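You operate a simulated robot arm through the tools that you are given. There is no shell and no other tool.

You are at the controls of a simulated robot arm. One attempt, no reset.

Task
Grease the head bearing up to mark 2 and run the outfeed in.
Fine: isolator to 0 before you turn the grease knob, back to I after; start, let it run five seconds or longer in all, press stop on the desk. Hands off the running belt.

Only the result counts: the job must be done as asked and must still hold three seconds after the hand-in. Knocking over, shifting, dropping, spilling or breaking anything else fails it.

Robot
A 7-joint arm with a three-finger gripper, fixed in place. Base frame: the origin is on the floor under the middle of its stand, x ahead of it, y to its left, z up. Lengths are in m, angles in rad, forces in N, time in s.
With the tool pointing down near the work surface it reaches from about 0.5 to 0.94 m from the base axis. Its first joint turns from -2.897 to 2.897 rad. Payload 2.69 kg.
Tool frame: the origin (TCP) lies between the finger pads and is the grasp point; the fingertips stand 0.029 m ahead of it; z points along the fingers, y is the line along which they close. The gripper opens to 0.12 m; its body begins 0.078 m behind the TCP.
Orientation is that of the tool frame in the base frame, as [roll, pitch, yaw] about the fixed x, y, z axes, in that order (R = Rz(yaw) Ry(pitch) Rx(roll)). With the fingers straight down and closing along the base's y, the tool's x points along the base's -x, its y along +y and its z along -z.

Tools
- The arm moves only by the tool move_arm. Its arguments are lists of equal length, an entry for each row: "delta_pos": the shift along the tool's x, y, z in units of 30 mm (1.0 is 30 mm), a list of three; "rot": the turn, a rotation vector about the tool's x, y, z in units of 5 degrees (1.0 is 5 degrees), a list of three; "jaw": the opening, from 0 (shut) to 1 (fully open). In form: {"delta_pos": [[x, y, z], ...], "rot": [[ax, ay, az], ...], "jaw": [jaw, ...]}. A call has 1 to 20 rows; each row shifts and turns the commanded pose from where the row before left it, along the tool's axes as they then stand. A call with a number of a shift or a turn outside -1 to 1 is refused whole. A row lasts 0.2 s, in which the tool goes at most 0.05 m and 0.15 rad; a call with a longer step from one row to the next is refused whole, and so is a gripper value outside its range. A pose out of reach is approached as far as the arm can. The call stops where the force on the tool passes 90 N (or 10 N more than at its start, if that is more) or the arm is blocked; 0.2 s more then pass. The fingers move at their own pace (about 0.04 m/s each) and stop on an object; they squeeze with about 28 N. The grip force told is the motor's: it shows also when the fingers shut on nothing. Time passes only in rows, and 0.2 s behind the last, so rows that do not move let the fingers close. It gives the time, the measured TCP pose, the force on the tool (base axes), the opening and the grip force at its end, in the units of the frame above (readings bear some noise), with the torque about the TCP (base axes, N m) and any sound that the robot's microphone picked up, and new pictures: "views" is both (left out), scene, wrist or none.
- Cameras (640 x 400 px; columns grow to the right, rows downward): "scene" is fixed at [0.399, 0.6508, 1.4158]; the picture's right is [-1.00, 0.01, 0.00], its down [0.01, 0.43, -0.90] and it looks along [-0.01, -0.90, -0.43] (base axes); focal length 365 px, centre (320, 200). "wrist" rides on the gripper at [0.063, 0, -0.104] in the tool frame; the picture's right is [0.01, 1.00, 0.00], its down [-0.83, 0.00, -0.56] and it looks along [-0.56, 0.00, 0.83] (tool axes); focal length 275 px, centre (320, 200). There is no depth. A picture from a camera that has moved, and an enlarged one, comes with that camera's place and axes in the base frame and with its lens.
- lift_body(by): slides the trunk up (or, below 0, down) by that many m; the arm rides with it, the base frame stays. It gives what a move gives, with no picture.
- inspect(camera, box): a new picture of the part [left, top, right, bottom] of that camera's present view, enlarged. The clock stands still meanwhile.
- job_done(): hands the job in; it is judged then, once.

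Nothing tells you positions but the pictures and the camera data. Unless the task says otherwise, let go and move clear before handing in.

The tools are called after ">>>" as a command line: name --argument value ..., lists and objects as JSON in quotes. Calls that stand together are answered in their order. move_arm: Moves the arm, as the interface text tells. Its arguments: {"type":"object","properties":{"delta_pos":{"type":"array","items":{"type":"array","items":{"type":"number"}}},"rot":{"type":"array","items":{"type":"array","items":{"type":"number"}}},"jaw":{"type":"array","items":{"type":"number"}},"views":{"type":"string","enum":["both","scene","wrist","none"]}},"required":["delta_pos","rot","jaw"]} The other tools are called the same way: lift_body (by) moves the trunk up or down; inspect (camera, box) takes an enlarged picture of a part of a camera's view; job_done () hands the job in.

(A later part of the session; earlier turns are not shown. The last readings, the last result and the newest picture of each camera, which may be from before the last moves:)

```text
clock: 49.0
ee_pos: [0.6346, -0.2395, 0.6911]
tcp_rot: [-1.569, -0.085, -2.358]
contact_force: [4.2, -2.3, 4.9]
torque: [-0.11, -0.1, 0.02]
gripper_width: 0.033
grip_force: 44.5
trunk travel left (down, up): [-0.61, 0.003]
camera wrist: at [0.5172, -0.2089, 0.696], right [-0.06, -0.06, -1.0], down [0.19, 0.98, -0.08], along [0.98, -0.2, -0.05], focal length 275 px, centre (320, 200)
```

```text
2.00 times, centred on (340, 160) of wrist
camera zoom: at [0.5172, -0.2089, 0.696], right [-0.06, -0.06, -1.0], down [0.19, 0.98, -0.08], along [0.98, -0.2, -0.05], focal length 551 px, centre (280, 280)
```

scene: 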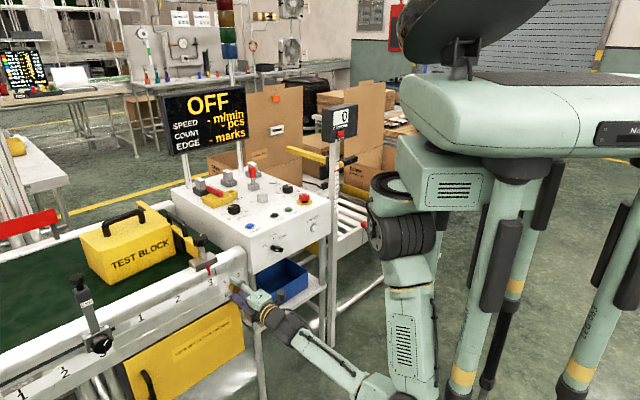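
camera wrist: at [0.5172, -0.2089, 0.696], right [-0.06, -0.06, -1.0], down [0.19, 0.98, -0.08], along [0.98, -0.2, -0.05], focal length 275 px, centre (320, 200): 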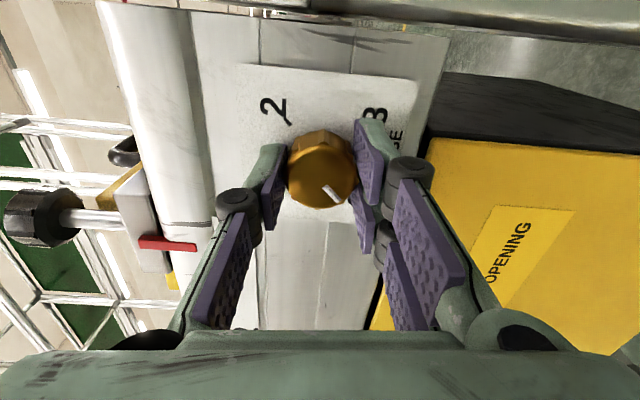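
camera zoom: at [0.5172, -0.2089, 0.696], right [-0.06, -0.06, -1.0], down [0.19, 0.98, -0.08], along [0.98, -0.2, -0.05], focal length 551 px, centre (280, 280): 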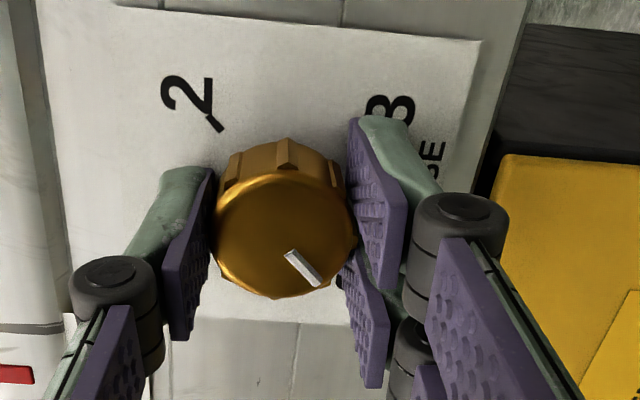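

The knob is held at 33 mm with a firm grip and little side force. I'll turn clockwise 90° first and check the pointer at mark 1.

>>> move_arm --delta_pos '[[0, 0, 0], [0, 0, 0], [0, 0, 0], [0, 0, 0], [0, 0, 0], [0, 0, 0], [0, 0, 0], [0, 0, 0], [0, 0, 0]]' --rot '[[0, 0, 1], [0, 0, 1], [0, 0, 1], [0, 0, 1], [0, 0, 1], [0, 0, 1], [0, 0, 1], [0, 0, 1], [0, 0, 1]]' --jaw '[0.1, 0.1, 0.1, 0.1, 0.1, 0.1, 0.1, 0.1, 0.1]' --views "wrist"

>>> inspect --camera "wrist" --box '[220, 60, 460, 260]'

```text
clock: 51.0
ee_pos: [0.6349, -0.2405, 0.6887]
tcp_rot: [-1.569, 0.703, -2.358]
contact_force: [13.7, -12.6, 10.9]
torque: [0.3, 0.3, -0.19]
gripper_width: 0.0328
grip_force: 45.4
trunk travel left (down, up): [-0.61, 0.003]
camera wrist: at [0.5275, -0.1987, 0.6497], right [0.46, 0.45, -0.77], down [0.06, 0.84, 0.53], along [0.89, -0.29, 0.36], focal length 275 px, centre (320, 200)
```

wrist: 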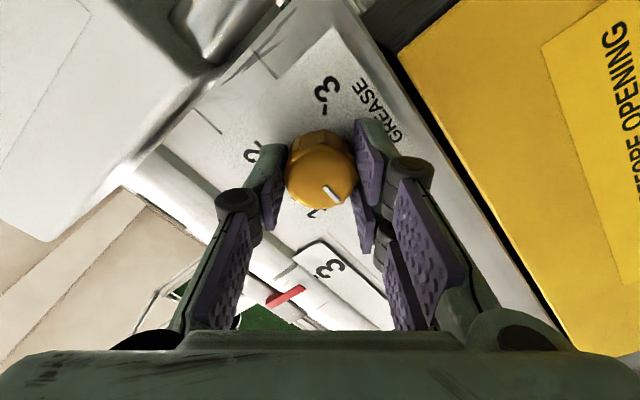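

```text
2.00 times, centred on (340, 160) of wrist
camera zoom: at [0.5275, -0.1987, 0.6497], right [0.46, 0.45, -0.77], down [0.06, 0.84, 0.53], along [0.89, -0.29, 0.36], focal length 551 px, centre (280, 280)
```

zoom: 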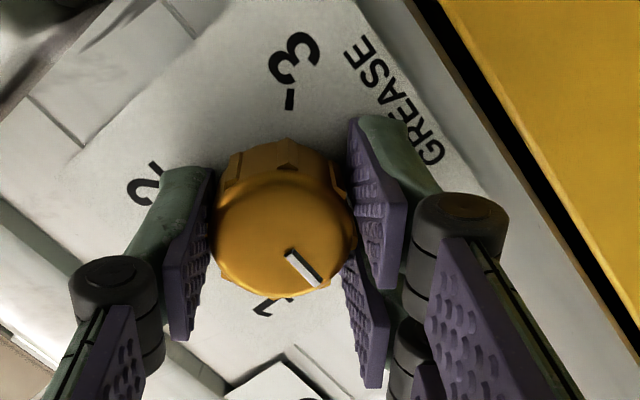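

The knob is turning with the gripper and the pointer keeps step. I'll continue to 90° with a slight forward relief, since some pull has built up.

>>> move_arm --delta_pos '[[-0.01, -0.01, 0.03], [0, 0, 0.02], [0, 0, 0], [0, 0, 0], [0, 0, 0], [0, 0, 0], [0, 0, 0], [0, 0, 0], [0, 0, 0]]' --rot '[[0, 0, 1], [0, 0, 1], [0, 0, 1], [0, 0, 1], [0, 0, 1], [0, 0, 1], [0, 0, 1], [0, 0, 1], [0, 0, 1]]' --jaw '[0.1, 0.1, 0.1, 0.1, 0.1, 0.1, 0.1, 0.1, 0.1]' --views "both"

>>> inspect --camera "wrist" --box '[220, 60, 460, 260]'

```text
clock: 53.0
ee_pos: [0.6367, -0.2397, 0.6896]
tcp_rot: [-1.573, 1.489, -2.36]
contact_force: [-26.4, 16.0, -0.7]
torque: [0.13, 0.14, -0.22]
gripper_width: 0.0327
grip_force: 44.9
trunk travel left (down, up): [-0.61, 0.003]
camera wrist: at [0.5584, -0.1689, 0.6274], right [0.71, 0.7, -0.09], down [-0.34, 0.45, 0.83], along [0.62, -0.56, 0.55], focal length 275 px, centre (320, 200)
```

scene: 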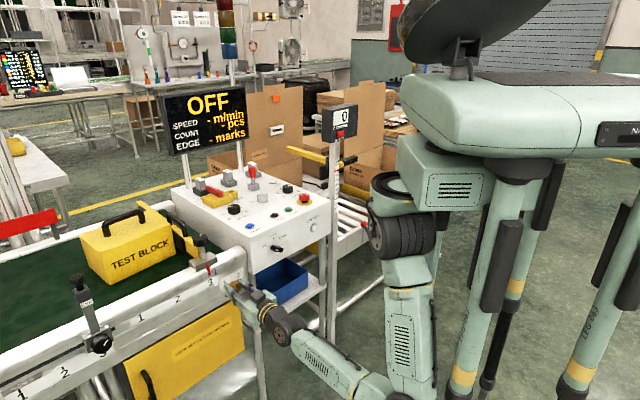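
wrist: 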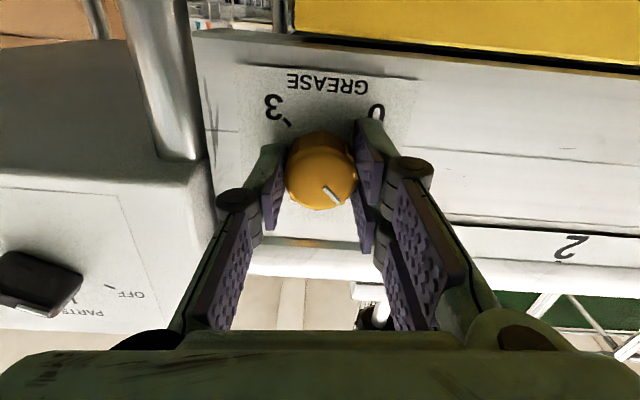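

```text
2.00 times, centred on (340, 160) of wrist
camera zoom: at [0.5584, -0.1689, 0.6274], right [0.71, 0.7, -0.09], down [-0.34, 0.45, 0.83], along [0.62, -0.56, 0.55], focal length 551 px, centre (280, 280)
```

zoom: 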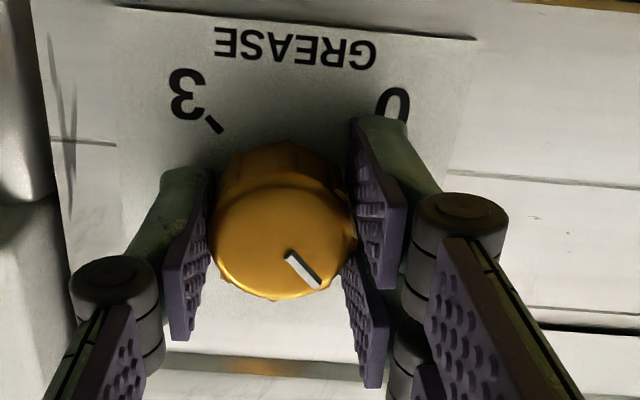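

A quarter turn is done and the pointer is at mark 1. I'll ease back slightly to relieve the push and continue toward mark 2.

>>> move_arm --delta_pos '[[0, 0, -0.03], [0, 0, 0], [0, 0, 0], [0, 0, 0], [0, 0, 0], [0, 0, 0], [0, 0, 0], [0, 0, 0], [0, 0, 0]]' --rot '[[0, 0, 0], [0, 0, 1], [0, 0, 1], [0, 0, 1], [0, 0, 1], [0, 0, 1], [0, 0, 1], [0, 0, 1], [0, 0, 1]]' --jaw '[0.1, 0.1, 0.1, 0.1, 0.1, 0.1, 0.1, 0.1, 0.1]' --views "wrist"

>>> inspect --camera "wrist" --box '[220, 60, 460, 260]'

```text
clock: 55.0
ee_pos: [0.6359, -0.2385, 0.688]
tcp_rot: [1.569, 0.955, 0.78]
contact_force: [11.0, -7.8, 0.6]
torque: [0.0, 0.02, 0.06]
gripper_width: 0.0325
grip_force: 44.9
trunk travel left (down, up): [-0.61, 0.003]
camera wrist: at [0.588, -0.1394, 0.6385], right [0.58, 0.58, 0.57], down [-0.73, 0.06, 0.68], along [0.36, -0.81, 0.46], focal length 275 px, centre (320, 200)
```

wrist: 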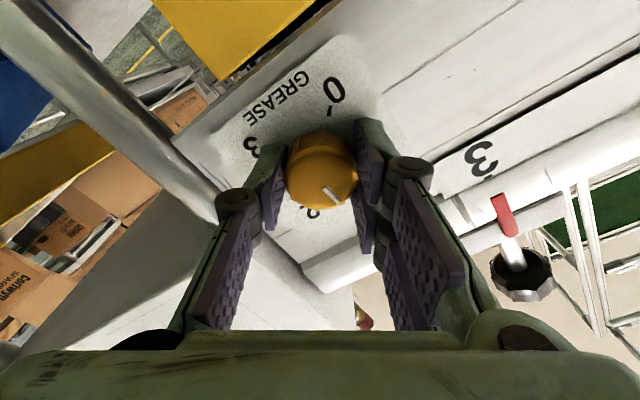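

```text
2.00 times, centred on (340, 160) of wrist
camera zoom: at [0.588, -0.1394, 0.6385], right [0.58, 0.58, 0.57], down [-0.73, 0.06, 0.68], along [0.36, -0.81, 0.46], focal length 551 px, centre (280, 280)
```

zoom: 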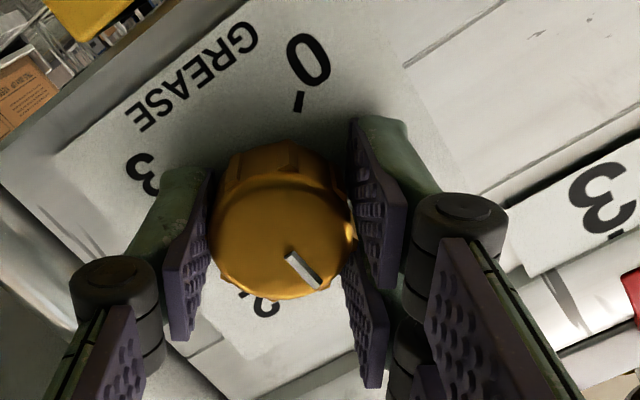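

130° of the half turn is done and forces are low. I'll turn the last 50° to mark 2.

>>> move_arm --delta_pos '[[0, 0, 0], [0, 0, 0], [0, 0, 0], [0, 0, 0], [0, 0, 0], [0, 0, 0], [0, 0, 0], [0, 0, 0], [0, 0, 0], [0, 0, 0], [0, 0, 0]]' --rot '[[0, 0, 1], [0, 0, 1], [0, 0, 1], [0, 0, 1], [0, 0, 1], [0, 0, 1], [0, 0, 1], [0, 0, 1], [0, 0, 1], [0, 0, 1], [0, 0, 0]]' --jaw '[0.1, 0.1, 0.1, 0.1, 0.1, 0.1, 0.1, 0.1, 0.1, 0.1, 0.1]' --views "both"

>>> inspect --camera "wrist" --box '[220, 60, 460, 260]'

>>> inspect --camera "scene" --box '[205, 250, 305, 320]'

```text
clock: 57.4
ee_pos: [0.6357, -0.2399, 0.6905]
tcp_rot: [1.569, 0.083, 0.784]
contact_force: [18.8, -10.7, 5.8]
torque: [-0.01, 0.01, 0.18]
gripper_width: 0.0328
grip_force: 44.8
trunk travel left (down, up): [-0.61, 0.003]
camera wrist: at [0.6069, -0.1204, 0.6848], right [0.06, 0.06, 1.0], down [-0.98, -0.19, 0.07], along [0.19, -0.98, 0.05], focal length 275 px, centre (320, 200)
```

scene: 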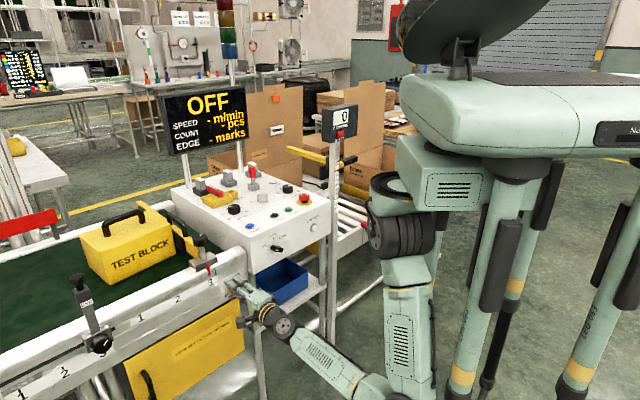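
wrist: 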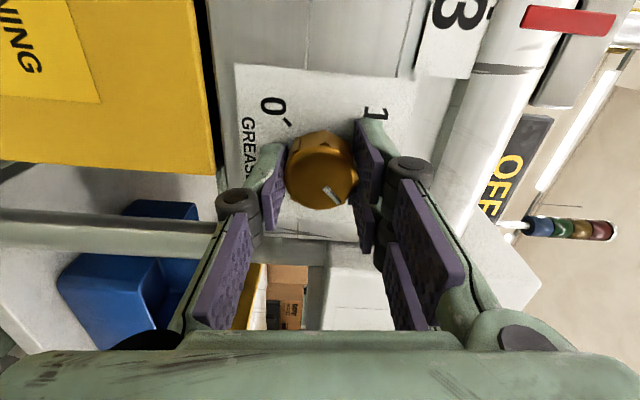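

```text
2.00 times, centred on (340, 160) of wrist
camera zoom: at [0.6069, -0.1204, 0.6848], right [0.06, 0.06, 1.0], down [-0.98, -0.19, 0.07], along [0.19, -0.98, 0.05], focal length 551 px, centre (280, 280)
```

zoom: 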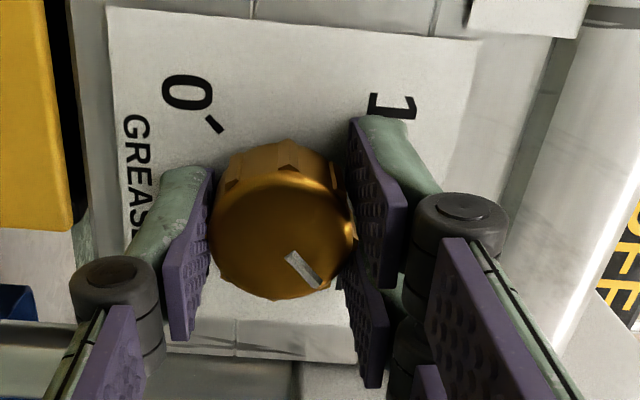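

```text
5.71 times, centred on (255, 285) of scene
camera zoom: at [0.399, 0.6508, 1.4158], right [-1.0, 0.01, 0.0], down [0.01, 0.43, -0.9], along [-0.01, -0.9, -0.43], focal length 2087 px, centre (691, -286)
```

zoom: 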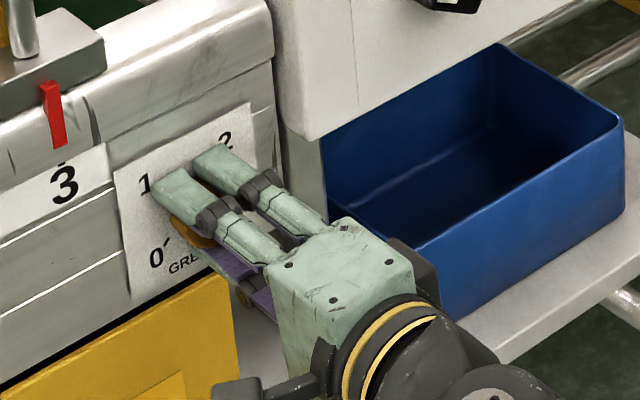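

The half turn is complete. I'll open the fingers, back straight away from the knob, and check where the pointer stands.

>>> move_arm --delta_pos '[[0, 0, 0], [0, 0, 0], [0, 0, 0], [0, 0, -0.6], [0, 0, -0.8], [0, 0, -0.6], [0, 0, 0]]' --rot '[[0, 0, 0], [0, 0, 0], [0, 0, 0], [0, 0, 0], [0, 0, 0], [0, 0, 0], [0, 0, 0]]' --jaw '[0.5, 0.5, 0.5, 0.5, 0.5, 0.5, 0.5]' --views "both"

>>> inspect --camera "wrist" --box '[220, 40, 460, 220]'

>>> inspect --camera "scene" --box '[205, 250, 305, 320]'

```text
clock: 59.0
ee_pos: [0.5968, -0.2221, 0.6955]
tcp_rot: [1.541, 0.088, 0.72]
contact_force: [0.6, 0.5, -0.4]
torque: [-0.01, -0.01, 0.01]
gripper_width: 0.06
grip_force: 0.0
out of reach, approached as far as the arm can: row 5, 6
trunk travel left (down, up): [-0.61, 0.003]
camera wrist: at [0.5752, -0.1023, 0.6873], right [0.05, 0.08, 1.0], down [-0.99, -0.13, 0.06], along [0.13, -0.99, 0.08], focal length 275 px, centre (320, 200)
```

scene: 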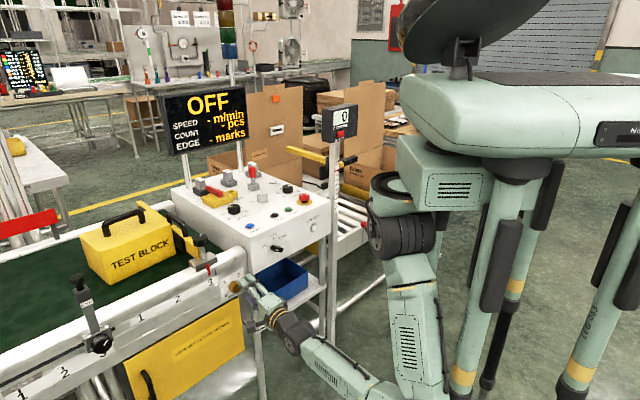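
wrist: 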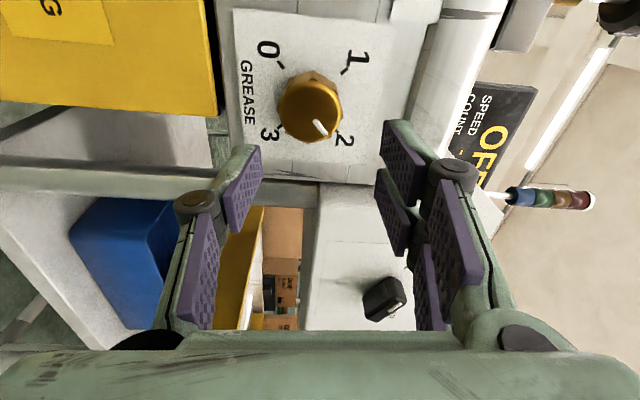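

```text
2.22 times, centred on (340, 130) of wrist
camera zoom: at [0.5752, -0.1023, 0.6873], right [0.05, 0.08, 1.0], down [-0.99, -0.13, 0.06], along [0.13, -0.99, 0.08], focal length 612 px, centre (276, 356)
```

zoom: 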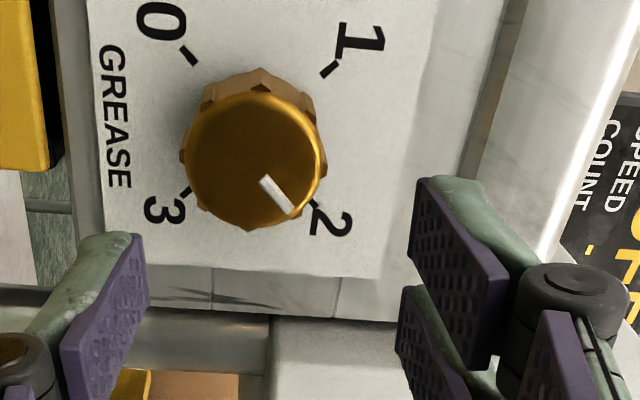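

```text
5.71 times, centred on (255, 285) of scene
camera zoom: at [0.399, 0.6508, 1.4158], right [-1.0, 0.01, 0.0], down [0.01, 0.43, -0.9], along [-0.01, -0.9, -0.43], focal length 2087 px, centre (691, -286)
```

zoom: 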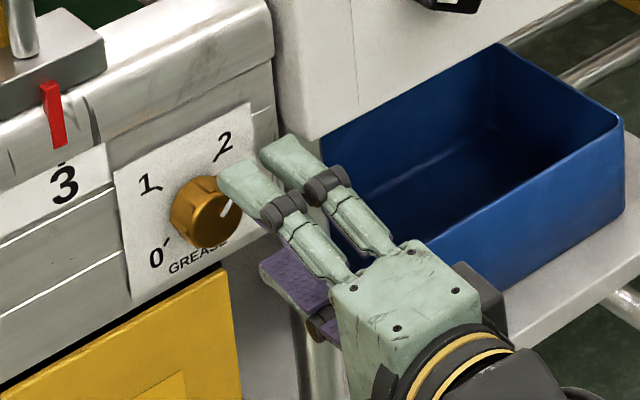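

The pointer is at mark 2. I'll zoom in to check how exactly it lines up with the tick.

>>> inspect --camera "wrist" --box '[250, 30, 370, 160]'

>>> inspect --camera "scene" --box '[220, 268, 255, 298]'

```text
3.08 times, centred on (310, 95) of wrist
camera zoom: at [0.5752, -0.1023, 0.6873], right [0.05, 0.08, 1.0], down [-0.99, -0.13, 0.06], along [0.13, -0.99, 0.08], focal length 847 px, centre (351, 523)
```

zoom: 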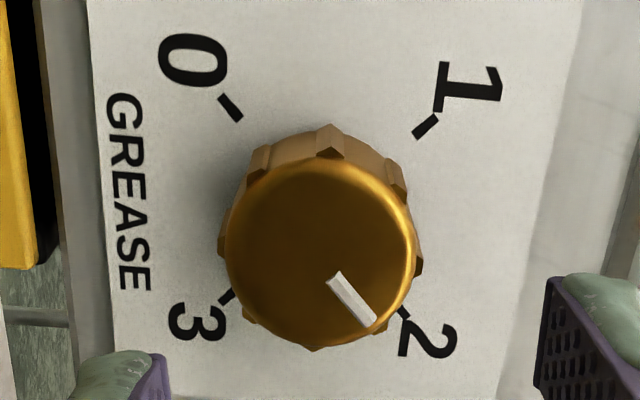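

```text
13.33 times, centred on (238, 283) of scene
camera zoom: at [0.399, 0.6508, 1.4158], right [-1.0, 0.01, 0.0], down [0.01, 0.43, -0.9], along [-0.01, -0.9, -0.43], focal length 4870 px, centre (1420, -907)
```

zoom: 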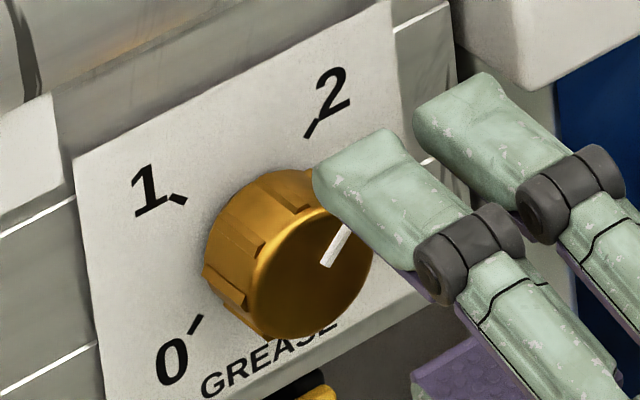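

The pointer lines up with the tick at 2, so the greasing is done. Next I'll back out by tilting the tool upright and rising in front of the rail, so I can return to the isolator.

>>> move_arm --delta_pos '[[0, 0.2, 0], [0.033, 0.29, 0], [0.033, 0.289, -0.025], [0.033, 0.286, -0.05], [0.033, 0.28, -0.075], [0.033, 0.2725, -0.099], [0.033, 0.263, -0.1226], [0, 0, 0]]' --rot '[[0, 0, 1], [1, 0, 0], [1, 0, 0], [1, 0, 0], [1, 0, 0], [1, 0, 0], [1, 0, 0], [0, 0, 0]]' --jaw '[0.5, 0.5, 0.3, 0, 0, 0, 0, 0]' --views "both"

```text
clock: 60.8
ee_pos: [0.597, -0.2039, 0.7522]
tcp_rot: [2.056, 0.053, 0.734]
contact_force: [-1.3, -0.2, -0.6]
torque: [0.02, -0.03, 0.01]
gripper_width: 0.0
grip_force: 28.0
out of reach, approached as far as the arm can: row 1
trunk travel left (down, up): [-0.61, 0.003]
camera wrist: at [0.5838, -0.0917, 0.7982], right [0.35, -0.31, 0.88], down [-0.93, -0.18, 0.31], along [0.07, -0.93, -0.35], focal length 275 px, centre (320, 200)
```

scene: 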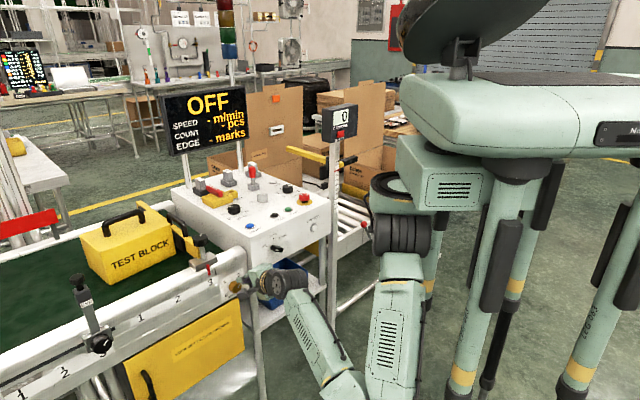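
wrist: 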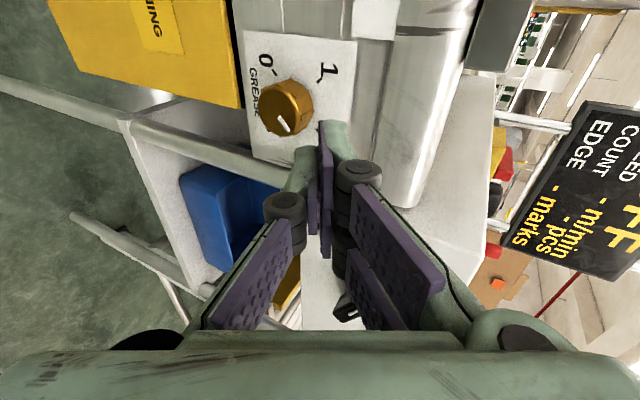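

>>> move_arm --delta_pos '[[0.02, 0.256, -0.136], [0.02, 0.243, -0.158], [0.02, 0.2285, -0.1785], [0.02, 0.212, -0.198], [0, 0.194, -0.2155], [0, 0.1745, -0.2316], [0, 0.1537, -0.246], [0, 0.1317, -0.258], [0, 0.312, -0.773], [0, 0.312, -0.773], [0, 0.312, -0.773], [0, 0, 0]]' --rot '[[1, 0, 0], [1, 0, 0], [1, 0, 0], [1, 0, 0], [1, 0, 0], [1, 0, 0], [1, 0, 0], [1, 0, 0], [0, 0, 0], [0, 0, 0], [0, 0, 0], [0, 0, 0]]' --jaw '[0, 0, 0, 0, 0, 0, 0, 0, 0, 0, 0, 0]' --views "both"

```text
clock: 63.4
ee_pos: [0.6034, -0.198, 0.8977]
tcp_rot: [2.753, 0.051, 0.734]
contact_force: [-0.5, 0.8, 0.2]
torque: [-0.02, 0.04, 0.01]
gripper_width: 0.0
grip_force: 27.9
trunk travel left (down, up): [-0.61, 0.003]
camera wrist: at [0.628, -0.122, 0.9912], right [0.64, -0.67, 0.38], down [-0.73, -0.38, 0.56], along [-0.23, -0.63, -0.74], focal length 275 px, centre (320, 200)
```

scene: 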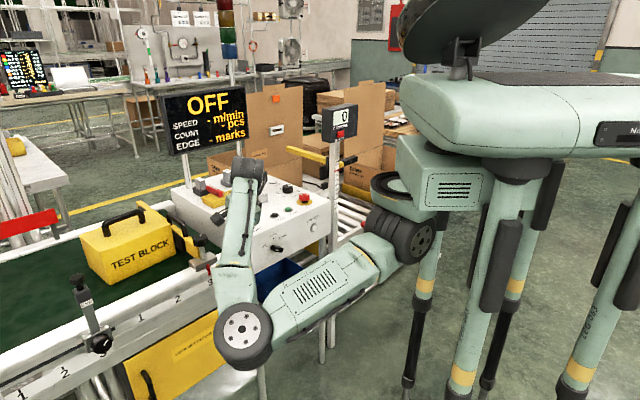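
wrist: 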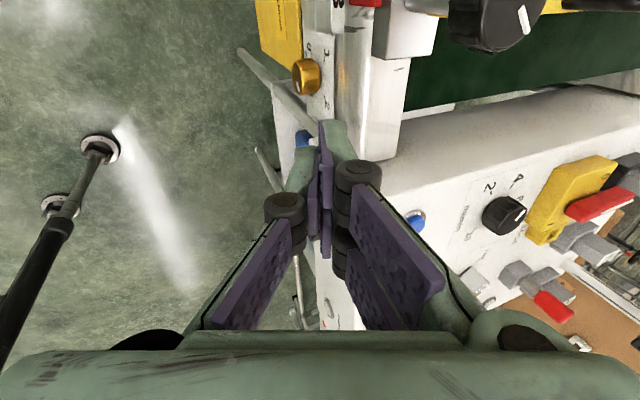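

The arm is clear of the rail. I'll straighten the small orientation error, rise, and move out to the right of the isolator lever.

>>> move_arm --delta_pos '[[0, 0, 0], [0, 0.343, -0.94], [0, 0.343, -0.94], [0, 0.343, -0.94], [-0.27, 0.817, 0.297], [-0.27, 0.817, 0.297], [-0.27, 0.817, 0.297], [-0.27, 0.817, 0.297], [-0.27, 0.817, 0.297], [-0.27, 0.817, 0.297], [-0.27, 0.817, 0.297], [-0.27, 0.817, 0.297], [-0.27, 0.817, 0.297], [-0.27, 0.817, 0.297], [0, 0, 0]]' --rot '[[0.43, 0.76, -0.32], [0, 0, 0], [0, 0, 0], [0, 0, 0], [0, 0, 0], [0, 0, 0], [0, 0, 0], [0, 0, 0], [0, 0, 0], [0, 0, 0], [0, 0, 0], [0, 0, 0], [0, 0, 0], [0, 0, 0], [0, 0, 0]]' --jaw '[0, 0, 0, 0, 0, 0, 0, 0, 0, 0, 0, 0, 0, 0, 0]' --views "both"

```text
clock: 66.6
ee_pos: [0.7313, -0.4398, 0.9869]
tcp_rot: [2.793, 0.0, 0.784]
contact_force: [0.2, -0.5, -0.4]
torque: [0.0, -0.01, 0.02]
gripper_width: 0.0001
grip_force: 27.8
trunk travel left (down, up): [-0.61, 0.003]
camera wrist: at [0.7501, -0.3694, 1.0856], right [0.67, -0.66, 0.34], down [-0.72, -0.45, 0.52], along [-0.19, -0.6, -0.78], focal length 275 px, centre (320, 200)
```

scene: 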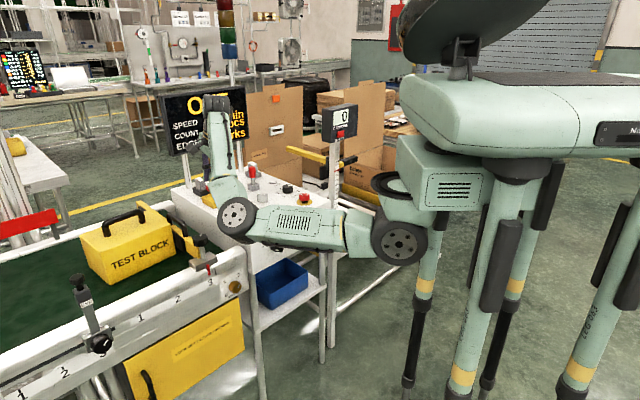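
wrist: 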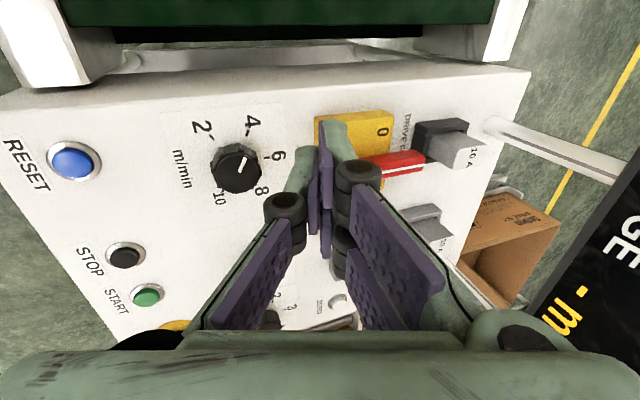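

>>> move_arm --delta_pos '[[-0.09, 0.557, 0.71], [-0.09, 0.557, 0.71], [-0.09, 0.557, 0.71], [-0.09, 0.557, 0.71], [0, 0, 0]]' --rot '[[0, 0, 0], [0, 0, 0], [0, 0, 0], [0, 0, 0], [0, 0, 0]]' --jaw '[0, 0, 0, 0, 0]' --views "both"

>>> inspect --camera "wrist" --box '[230, 60, 470, 240]'

>>> inspect --camera "scene" --box '[180, 120, 280, 220]'

```text
clock: 67.8
ee_pos: [0.7883, -0.5125, 0.9295]
tcp_rot: [2.791, 0.001, 0.783]
contact_force: [0.2, 0.0, 0.3]
torque: [0.0, -0.02, -0.01]
gripper_width: 0.0
grip_force: 27.9
trunk travel left (down, up): [-0.61, 0.003]
camera wrist: at [0.8075, -0.442, 1.0281], right [0.67, -0.66, 0.34], down [-0.72, -0.45, 0.52], along [-0.19, -0.6, -0.78], focal length 275 px, centre (320, 200)
```

scene: 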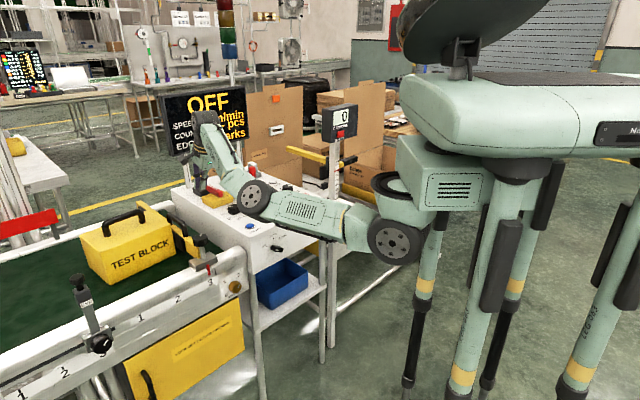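
wrist: 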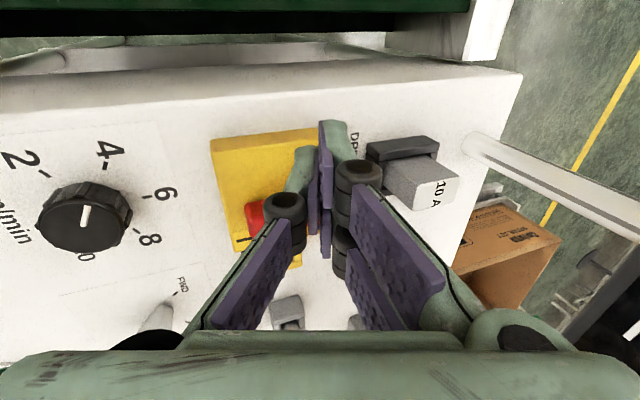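

```text
2.22 times, centred on (350, 150) of wrist
camera zoom: at [0.8075, -0.442, 1.0281], right [0.67, -0.66, 0.34], down [-0.72, -0.45, 0.52], along [-0.19, -0.6, -0.78], focal length 612 px, centre (253, 311)
```

zoom: 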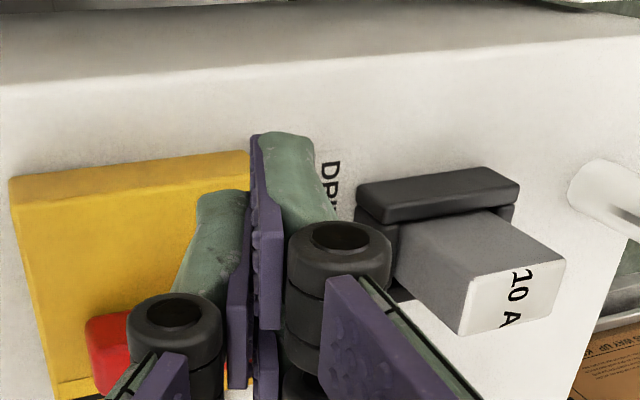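

```text
4.00 times, centred on (230, 170) of scene
camera zoom: at [0.399, 0.6508, 1.4158], right [-1.0, 0.01, 0.0], down [0.01, 0.43, -0.9], along [-0.01, -0.9, -0.43], focal length 1461 px, centre (680, 320)
```

zoom: 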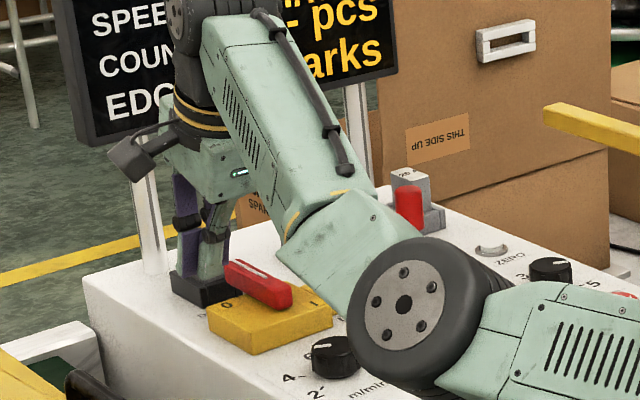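

The fingers are to the right of the lever, above it. I'll lower to lever height and push it gently to the right as the desk faces me, the first half of the way back to I.

>>> move_arm --delta_pos '[[0, 0.053, 0.543], [0, 0.053, 0.543], [-0.583, 0, 0], [-0.25, 0.03, 0.01], [-0.253, -0.03, -0.01], [0, 0, 0]]' --rot '[[0, 0, 0], [0, 0, 0], [0, 0, 0], [0, 0, 0], [0, 0, 0], [0, 0, 0]]' --jaw '[0, 0, 0, 0, 0, 0]' --views "both"

>>> inspect --camera "wrist" --box '[200, 60, 440, 260]'

>>> inspect --camera "scene" --box '[180, 120, 280, 220]'

```text
clock: 69.2
ee_pos: [0.7751, -0.5464, 0.9009]
tcp_rot: [2.793, 0.003, 0.784]
contact_force: [-0.4, 0.6, 0.1]
torque: [-0.02, 0.0, 0.01]
gripper_width: 0.0
grip_force: 28.2
trunk travel left (down, up): [-0.61, 0.003]
camera wrist: at [0.7942, -0.4751, 0.9987], right [0.67, -0.66, 0.34], down [-0.72, -0.45, 0.52], along [-0.19, -0.6, -0.78], focal length 275 px, centre (320, 200)
```

scene: 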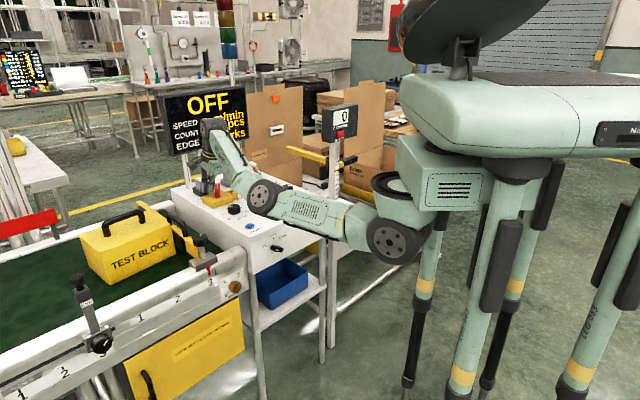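
wrist: 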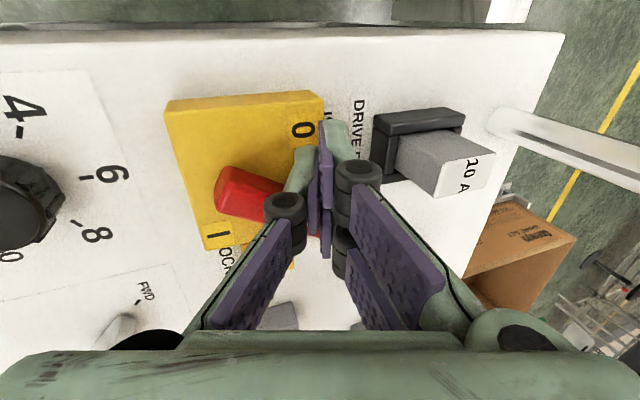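

```text
2.00 times, centred on (320, 160) of wrist
camera zoom: at [0.7942, -0.4751, 0.9987], right [0.67, -0.66, 0.34], down [-0.72, -0.45, 0.52], along [-0.19, -0.6, -0.78], focal length 551 px, centre (320, 280)
```

zoom: 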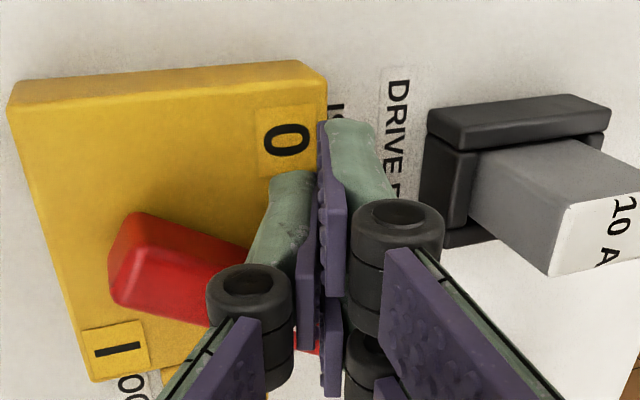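

```text
4.00 times, centred on (230, 170) of scene
camera zoom: at [0.399, 0.6508, 1.4158], right [-1.0, 0.01, 0.0], down [0.01, 0.43, -0.9], along [-0.01, -0.9, -0.43], focal length 1461 px, centre (680, 320)
```

zoom: 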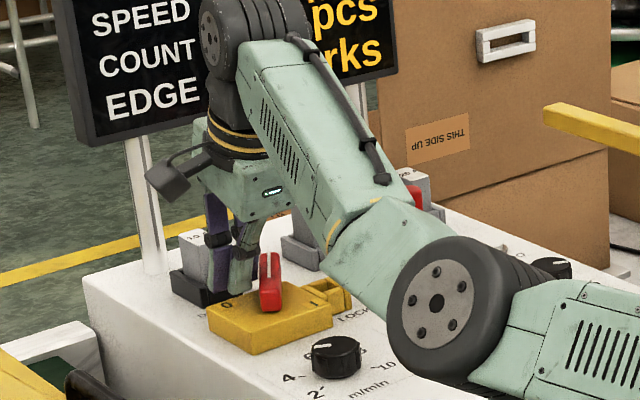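

The lever is swinging back as planned with almost no force. I'll continue around to I.

>>> move_arm --delta_pos '[[-0.26, 0, 0], [-0.25, 0, 0], [-0.22, -0.015, -0.005], [-0.22, -0.015, -0.005], [0, 0, 0]]' --rot '[[0, 0, 0], [0, 0, 0], [0, 0, 0], [0, 0, 0], [0, 0, 0]]' --jaw '[0, 0, 0, 0, 0]' --views "both"

>>> inspect --camera "wrist" --box '[200, 60, 440, 260]'

>>> inspect --camera "scene" --box '[180, 120, 280, 220]'

```text
clock: 70.4
ee_pos: [0.7546, -0.5648, 0.9013]
tcp_rot: [2.792, 0.002, 0.785]
contact_force: [-0.1, -0.6, 0.0]
torque: [0.02, -0.03, -0.02]
gripper_width: 0.0
grip_force: 28.2
trunk travel left (down, up): [-0.61, 0.003]
camera wrist: at [0.7735, -0.4942, 0.9989], right [0.67, -0.66, 0.34], down [-0.72, -0.45, 0.52], along [-0.19, -0.6, -0.78], focal length 275 px, centre (320, 200)
```

scene: 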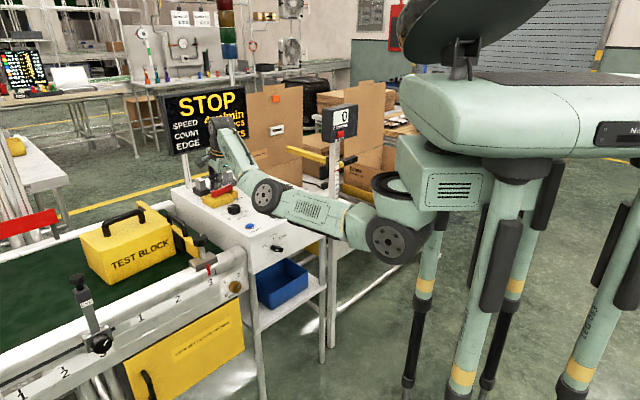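
wrist: 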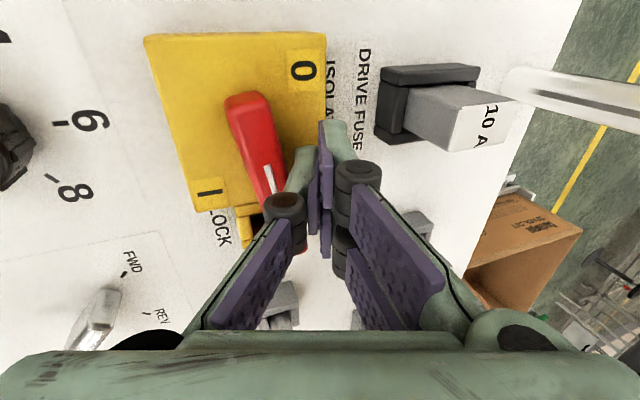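

```text
2.00 times, centred on (320, 160) of wrist
camera zoom: at [0.7735, -0.4942, 0.9989], right [0.67, -0.66, 0.34], down [-0.72, -0.45, 0.52], along [-0.19, -0.6, -0.78], focal length 551 px, centre (320, 280)
```

zoom: 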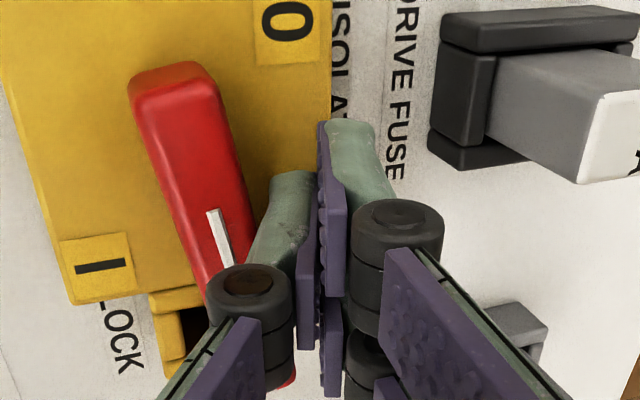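

```text
4.00 times, centred on (230, 170) of scene
camera zoom: at [0.399, 0.6508, 1.4158], right [-1.0, 0.01, 0.0], down [0.01, 0.43, -0.9], along [-0.01, -0.9, -0.43], focal length 1461 px, centre (680, 320)
```

zoom: 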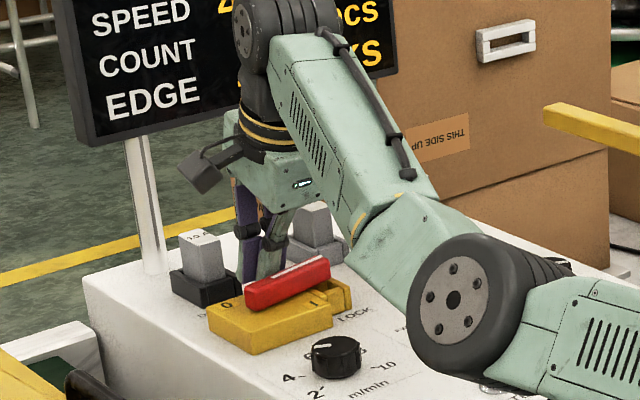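

The display already shows STOP again. I'll press the lever the last few degrees to its stop at I.

>>> move_arm --delta_pos '[[-0.24, -0.11, -0.04], [-0.24, -0.11, -0.04], [0, -0.08, -0.029], [0, 0, 0]]' --rot '[[0, 0, 0], [0, 0, 0], [0, 0, 0], [0, 0, 0]]' --jaw '[0, 0, 0, 0]' --views "both"

>>> inspect --camera "wrist" --box '[200, 40, 440, 240]'

```text
clock: 71.4
ee_pos: [0.7424, -0.5697, 0.9029]
tcp_rot: [2.781, 0.0, 0.787]
contact_force: [42.0, -19.0, 9.6]
torque: [-0.17, -0.67, -0.5]
gripper_width: 0.0001
grip_force: 28.4
trunk travel left (down, up): [-0.61, 0.003]
camera wrist: at [0.76, -0.4977, 1.0002], right [0.67, -0.66, 0.35], down [-0.72, -0.45, 0.52], along [-0.18, -0.6, -0.78], focal length 275 px, centre (320, 200)
```

scene: 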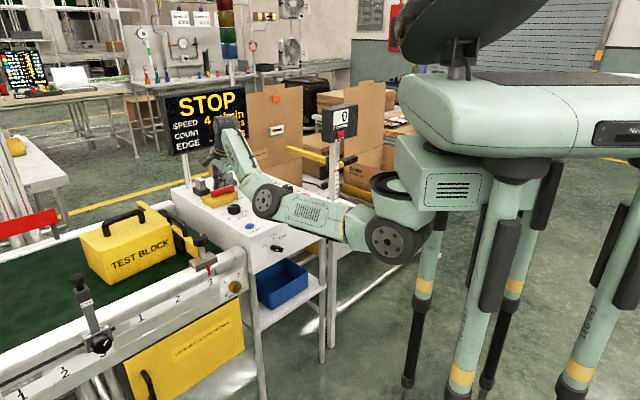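
wrist: 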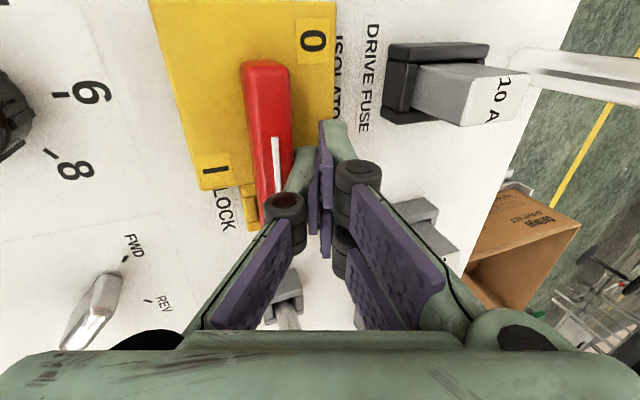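

```text
2.00 times, centred on (320, 140) of wrist
camera zoom: at [0.76, -0.4977, 1.0002], right [0.67, -0.66, 0.35], down [-0.72, -0.45, 0.52], along [-0.18, -0.6, -0.78], focal length 551 px, centre (320, 320)
```

zoom: 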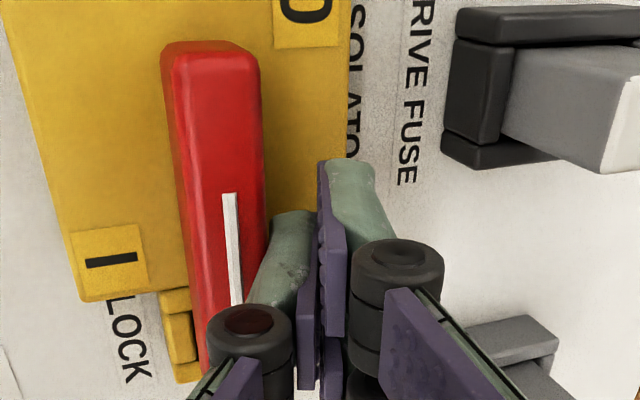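

The lever is hard against its stop at I and the display shows STOP, ready. I'll back off the lever, lift, and move over to the START button.

>>> move_arm --delta_pos '[[0, 0.3, 0.1], [0, 0.342, -0.94], [0, 0.342, -0.94], [-0.3, -0.8, -0.35], [-0.4, -0.85, -0.31], [-0.4, -0.85, -0.31], [-0.4, -0.85, -0.31], [-0.4, -0.85, -0.31], [-0.4, -0.85, -0.31], [-0.4, -0.85, -0.31], [-0.3, -0.85, -0.31], [0, 0, 0]]' --rot '[[0, 0, 0], [0, 0, 0], [0, 0, 0], [0, 0, 0], [0, 0, 0], [0, 0, 0], [0, 0, 0], [0, 0, 0], [0, 0, 0], [0, 0, 0], [0, 0, 0], [0, 0, 0]]' --jaw '[0, 0, 0, 0, 0, 0, 0, 0, 0, 0, 0, 0]' --views "both"

>>> inspect --camera "scene" --box '[150, 80, 330, 240]'

>>> inspect --camera "wrist" --box '[60, 40, 440, 260]'

```text
clock: 74.0
ee_pos: [0.5266, -0.4856, 0.9625]
tcp_rot: [2.792, 0.0, 0.784]
contact_force: [0.1, -0.4, 0.1]
torque: [0.01, 0.03, -0.03]
gripper_width: 0.0001
grip_force: 27.8
trunk travel left (down, up): [-0.61, 0.003]
camera wrist: at [0.5462, -0.4152, 1.061], right [0.67, -0.66, 0.34], down [-0.72, -0.45, 0.52], along [-0.19, -0.6, -0.78], focal length 275 px, centre (320, 200)
```

scene: 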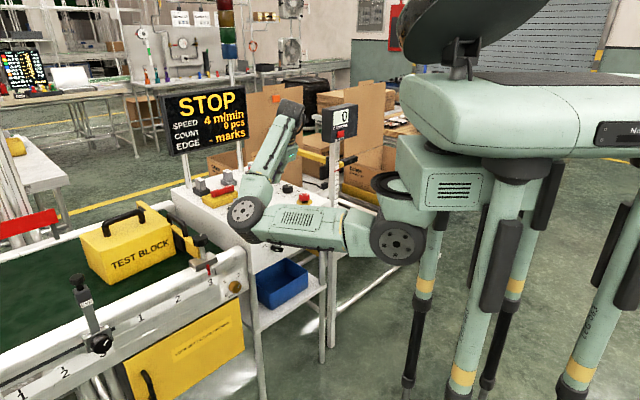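
wrist: 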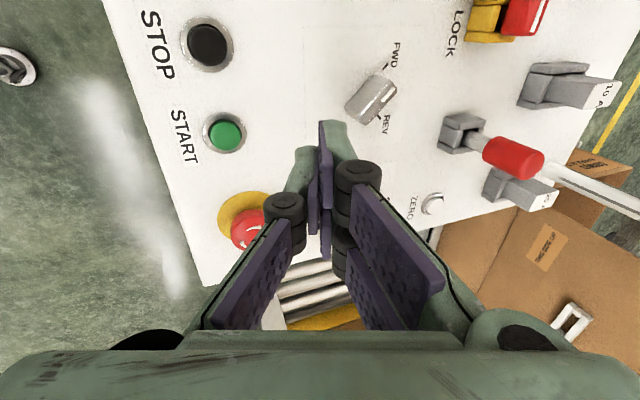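

```text
2.50 times, centred on (240, 160) of scene
camera zoom: at [0.399, 0.6508, 1.4158], right [-1.0, 0.01, 0.0], down [0.01, 0.43, -0.9], along [-0.01, -0.9, -0.43], focal length 913 px, centre (520, 300)
```

zoom: 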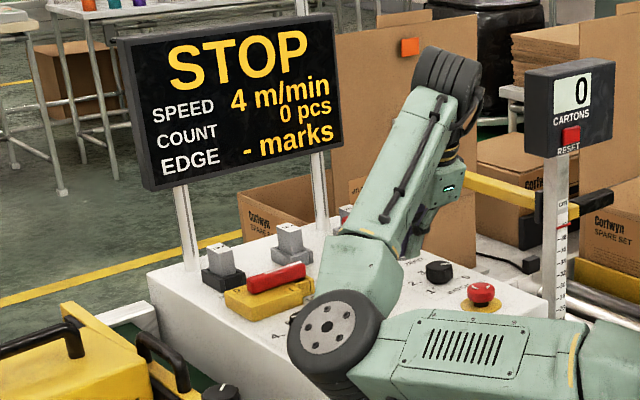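

```text
1.68 times, centred on (250, 150) of wrist
camera zoom: at [0.5462, -0.4152, 1.061], right [0.67, -0.66, 0.34], down [-0.72, -0.45, 0.52], along [-0.19, -0.6, -0.78], focal length 464 px, centre (438, 284)
```

zoom: 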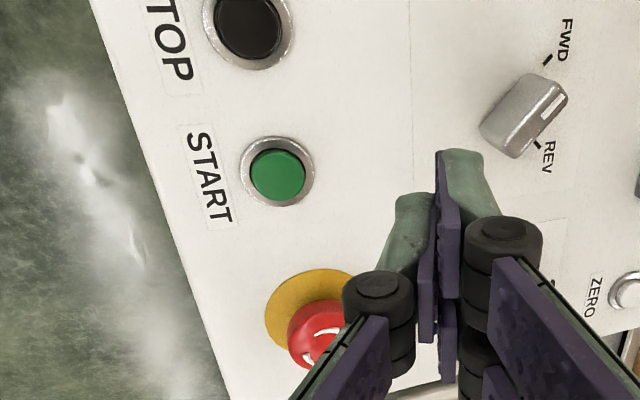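

START is at about a 0.017, b 0.682 and STOP at a 0.076, b 0.682 in desk axes. I'll zoom in on the direction selector and the display, and move to just above START.

>>> inspect --camera "wrist" --box '[330, 30, 430, 140]'

>>> move_arm --delta_pos '[[-0.139, -0.58, 0.587], [-0.139, -0.58, 0.587], [-0.139, -0.58, 0.587], [0, 0, 0]]' --rot '[[0, 0, 0], [0, 0, 0], [0, 0, 0], [0, 0, 0]]' --jaw '[0, 0, 0, 0]' --views "both"

>>> inspect --camera "wrist" --box '[200, 60, 400, 220]'

>>> inspect --camera "scene" --box '[180, 120, 330, 240]'

```text
3.64 times, centred on (380, 85) of wrist
camera zoom: at [0.5462, -0.4152, 1.061], right [0.67, -0.66, 0.34], down [-0.72, -0.45, 0.52], along [-0.19, -0.6, -0.78], focal length 1001 px, centre (102, 618)
```

zoom: 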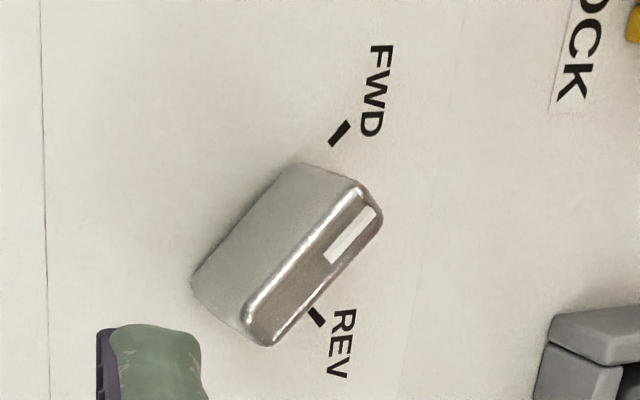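

```text
clock: 75.0
ee_pos: [0.4975, -0.4724, 0.8953]
tcp_rot: [2.792, 0.0, 0.782]
contact_force: [0.3, 0.1, 0.4]
torque: [-0.01, -0.04, 0.0]
gripper_width: 0.0
grip_force: 28.4
trunk travel left (down, up): [-0.61, 0.003]
camera wrist: at [0.5166, -0.4014, 0.9929], right [0.67, -0.66, 0.34], down [-0.72, -0.45, 0.52], along [-0.19, -0.6, -0.78], focal length 275 px, centre (320, 200)
```

scene: 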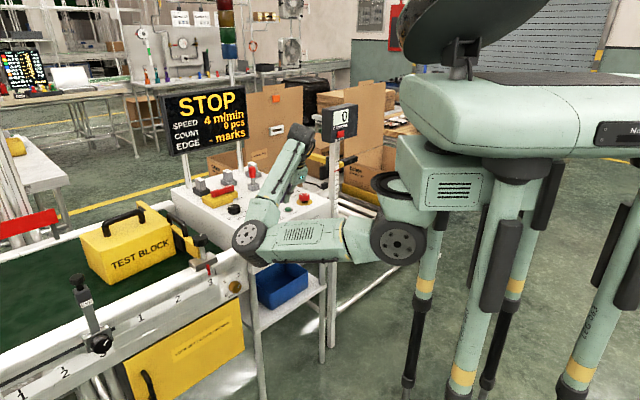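
wrist: 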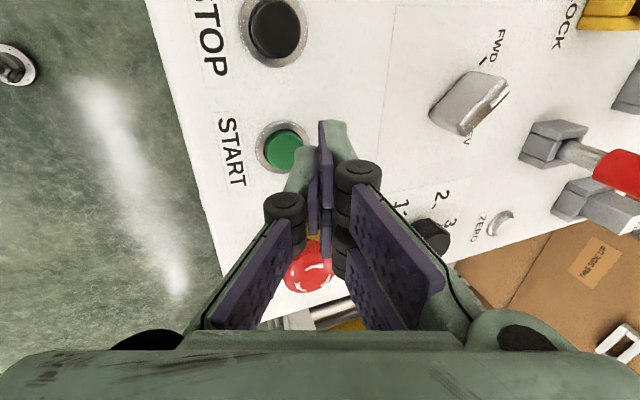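

```text
2.50 times, centred on (300, 140) of wrist
camera zoom: at [0.5166, -0.4014, 0.9929], right [0.67, -0.66, 0.34], down [-0.72, -0.45, 0.52], along [-0.19, -0.6, -0.78], focal length 688 px, centre (370, 350)
```

zoom: 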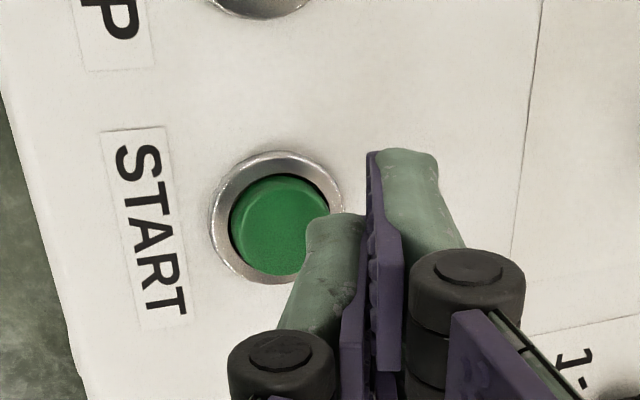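

```text
3.33 times, centred on (255, 180) of scene
camera zoom: at [0.399, 0.6508, 1.4158], right [-1.0, 0.01, 0.0], down [0.01, 0.43, -0.9], along [-0.01, -0.9, -0.43], focal length 1218 px, centre (537, 267)
```

zoom: 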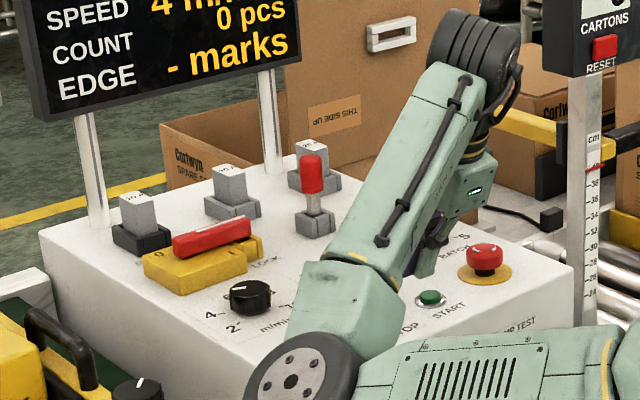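

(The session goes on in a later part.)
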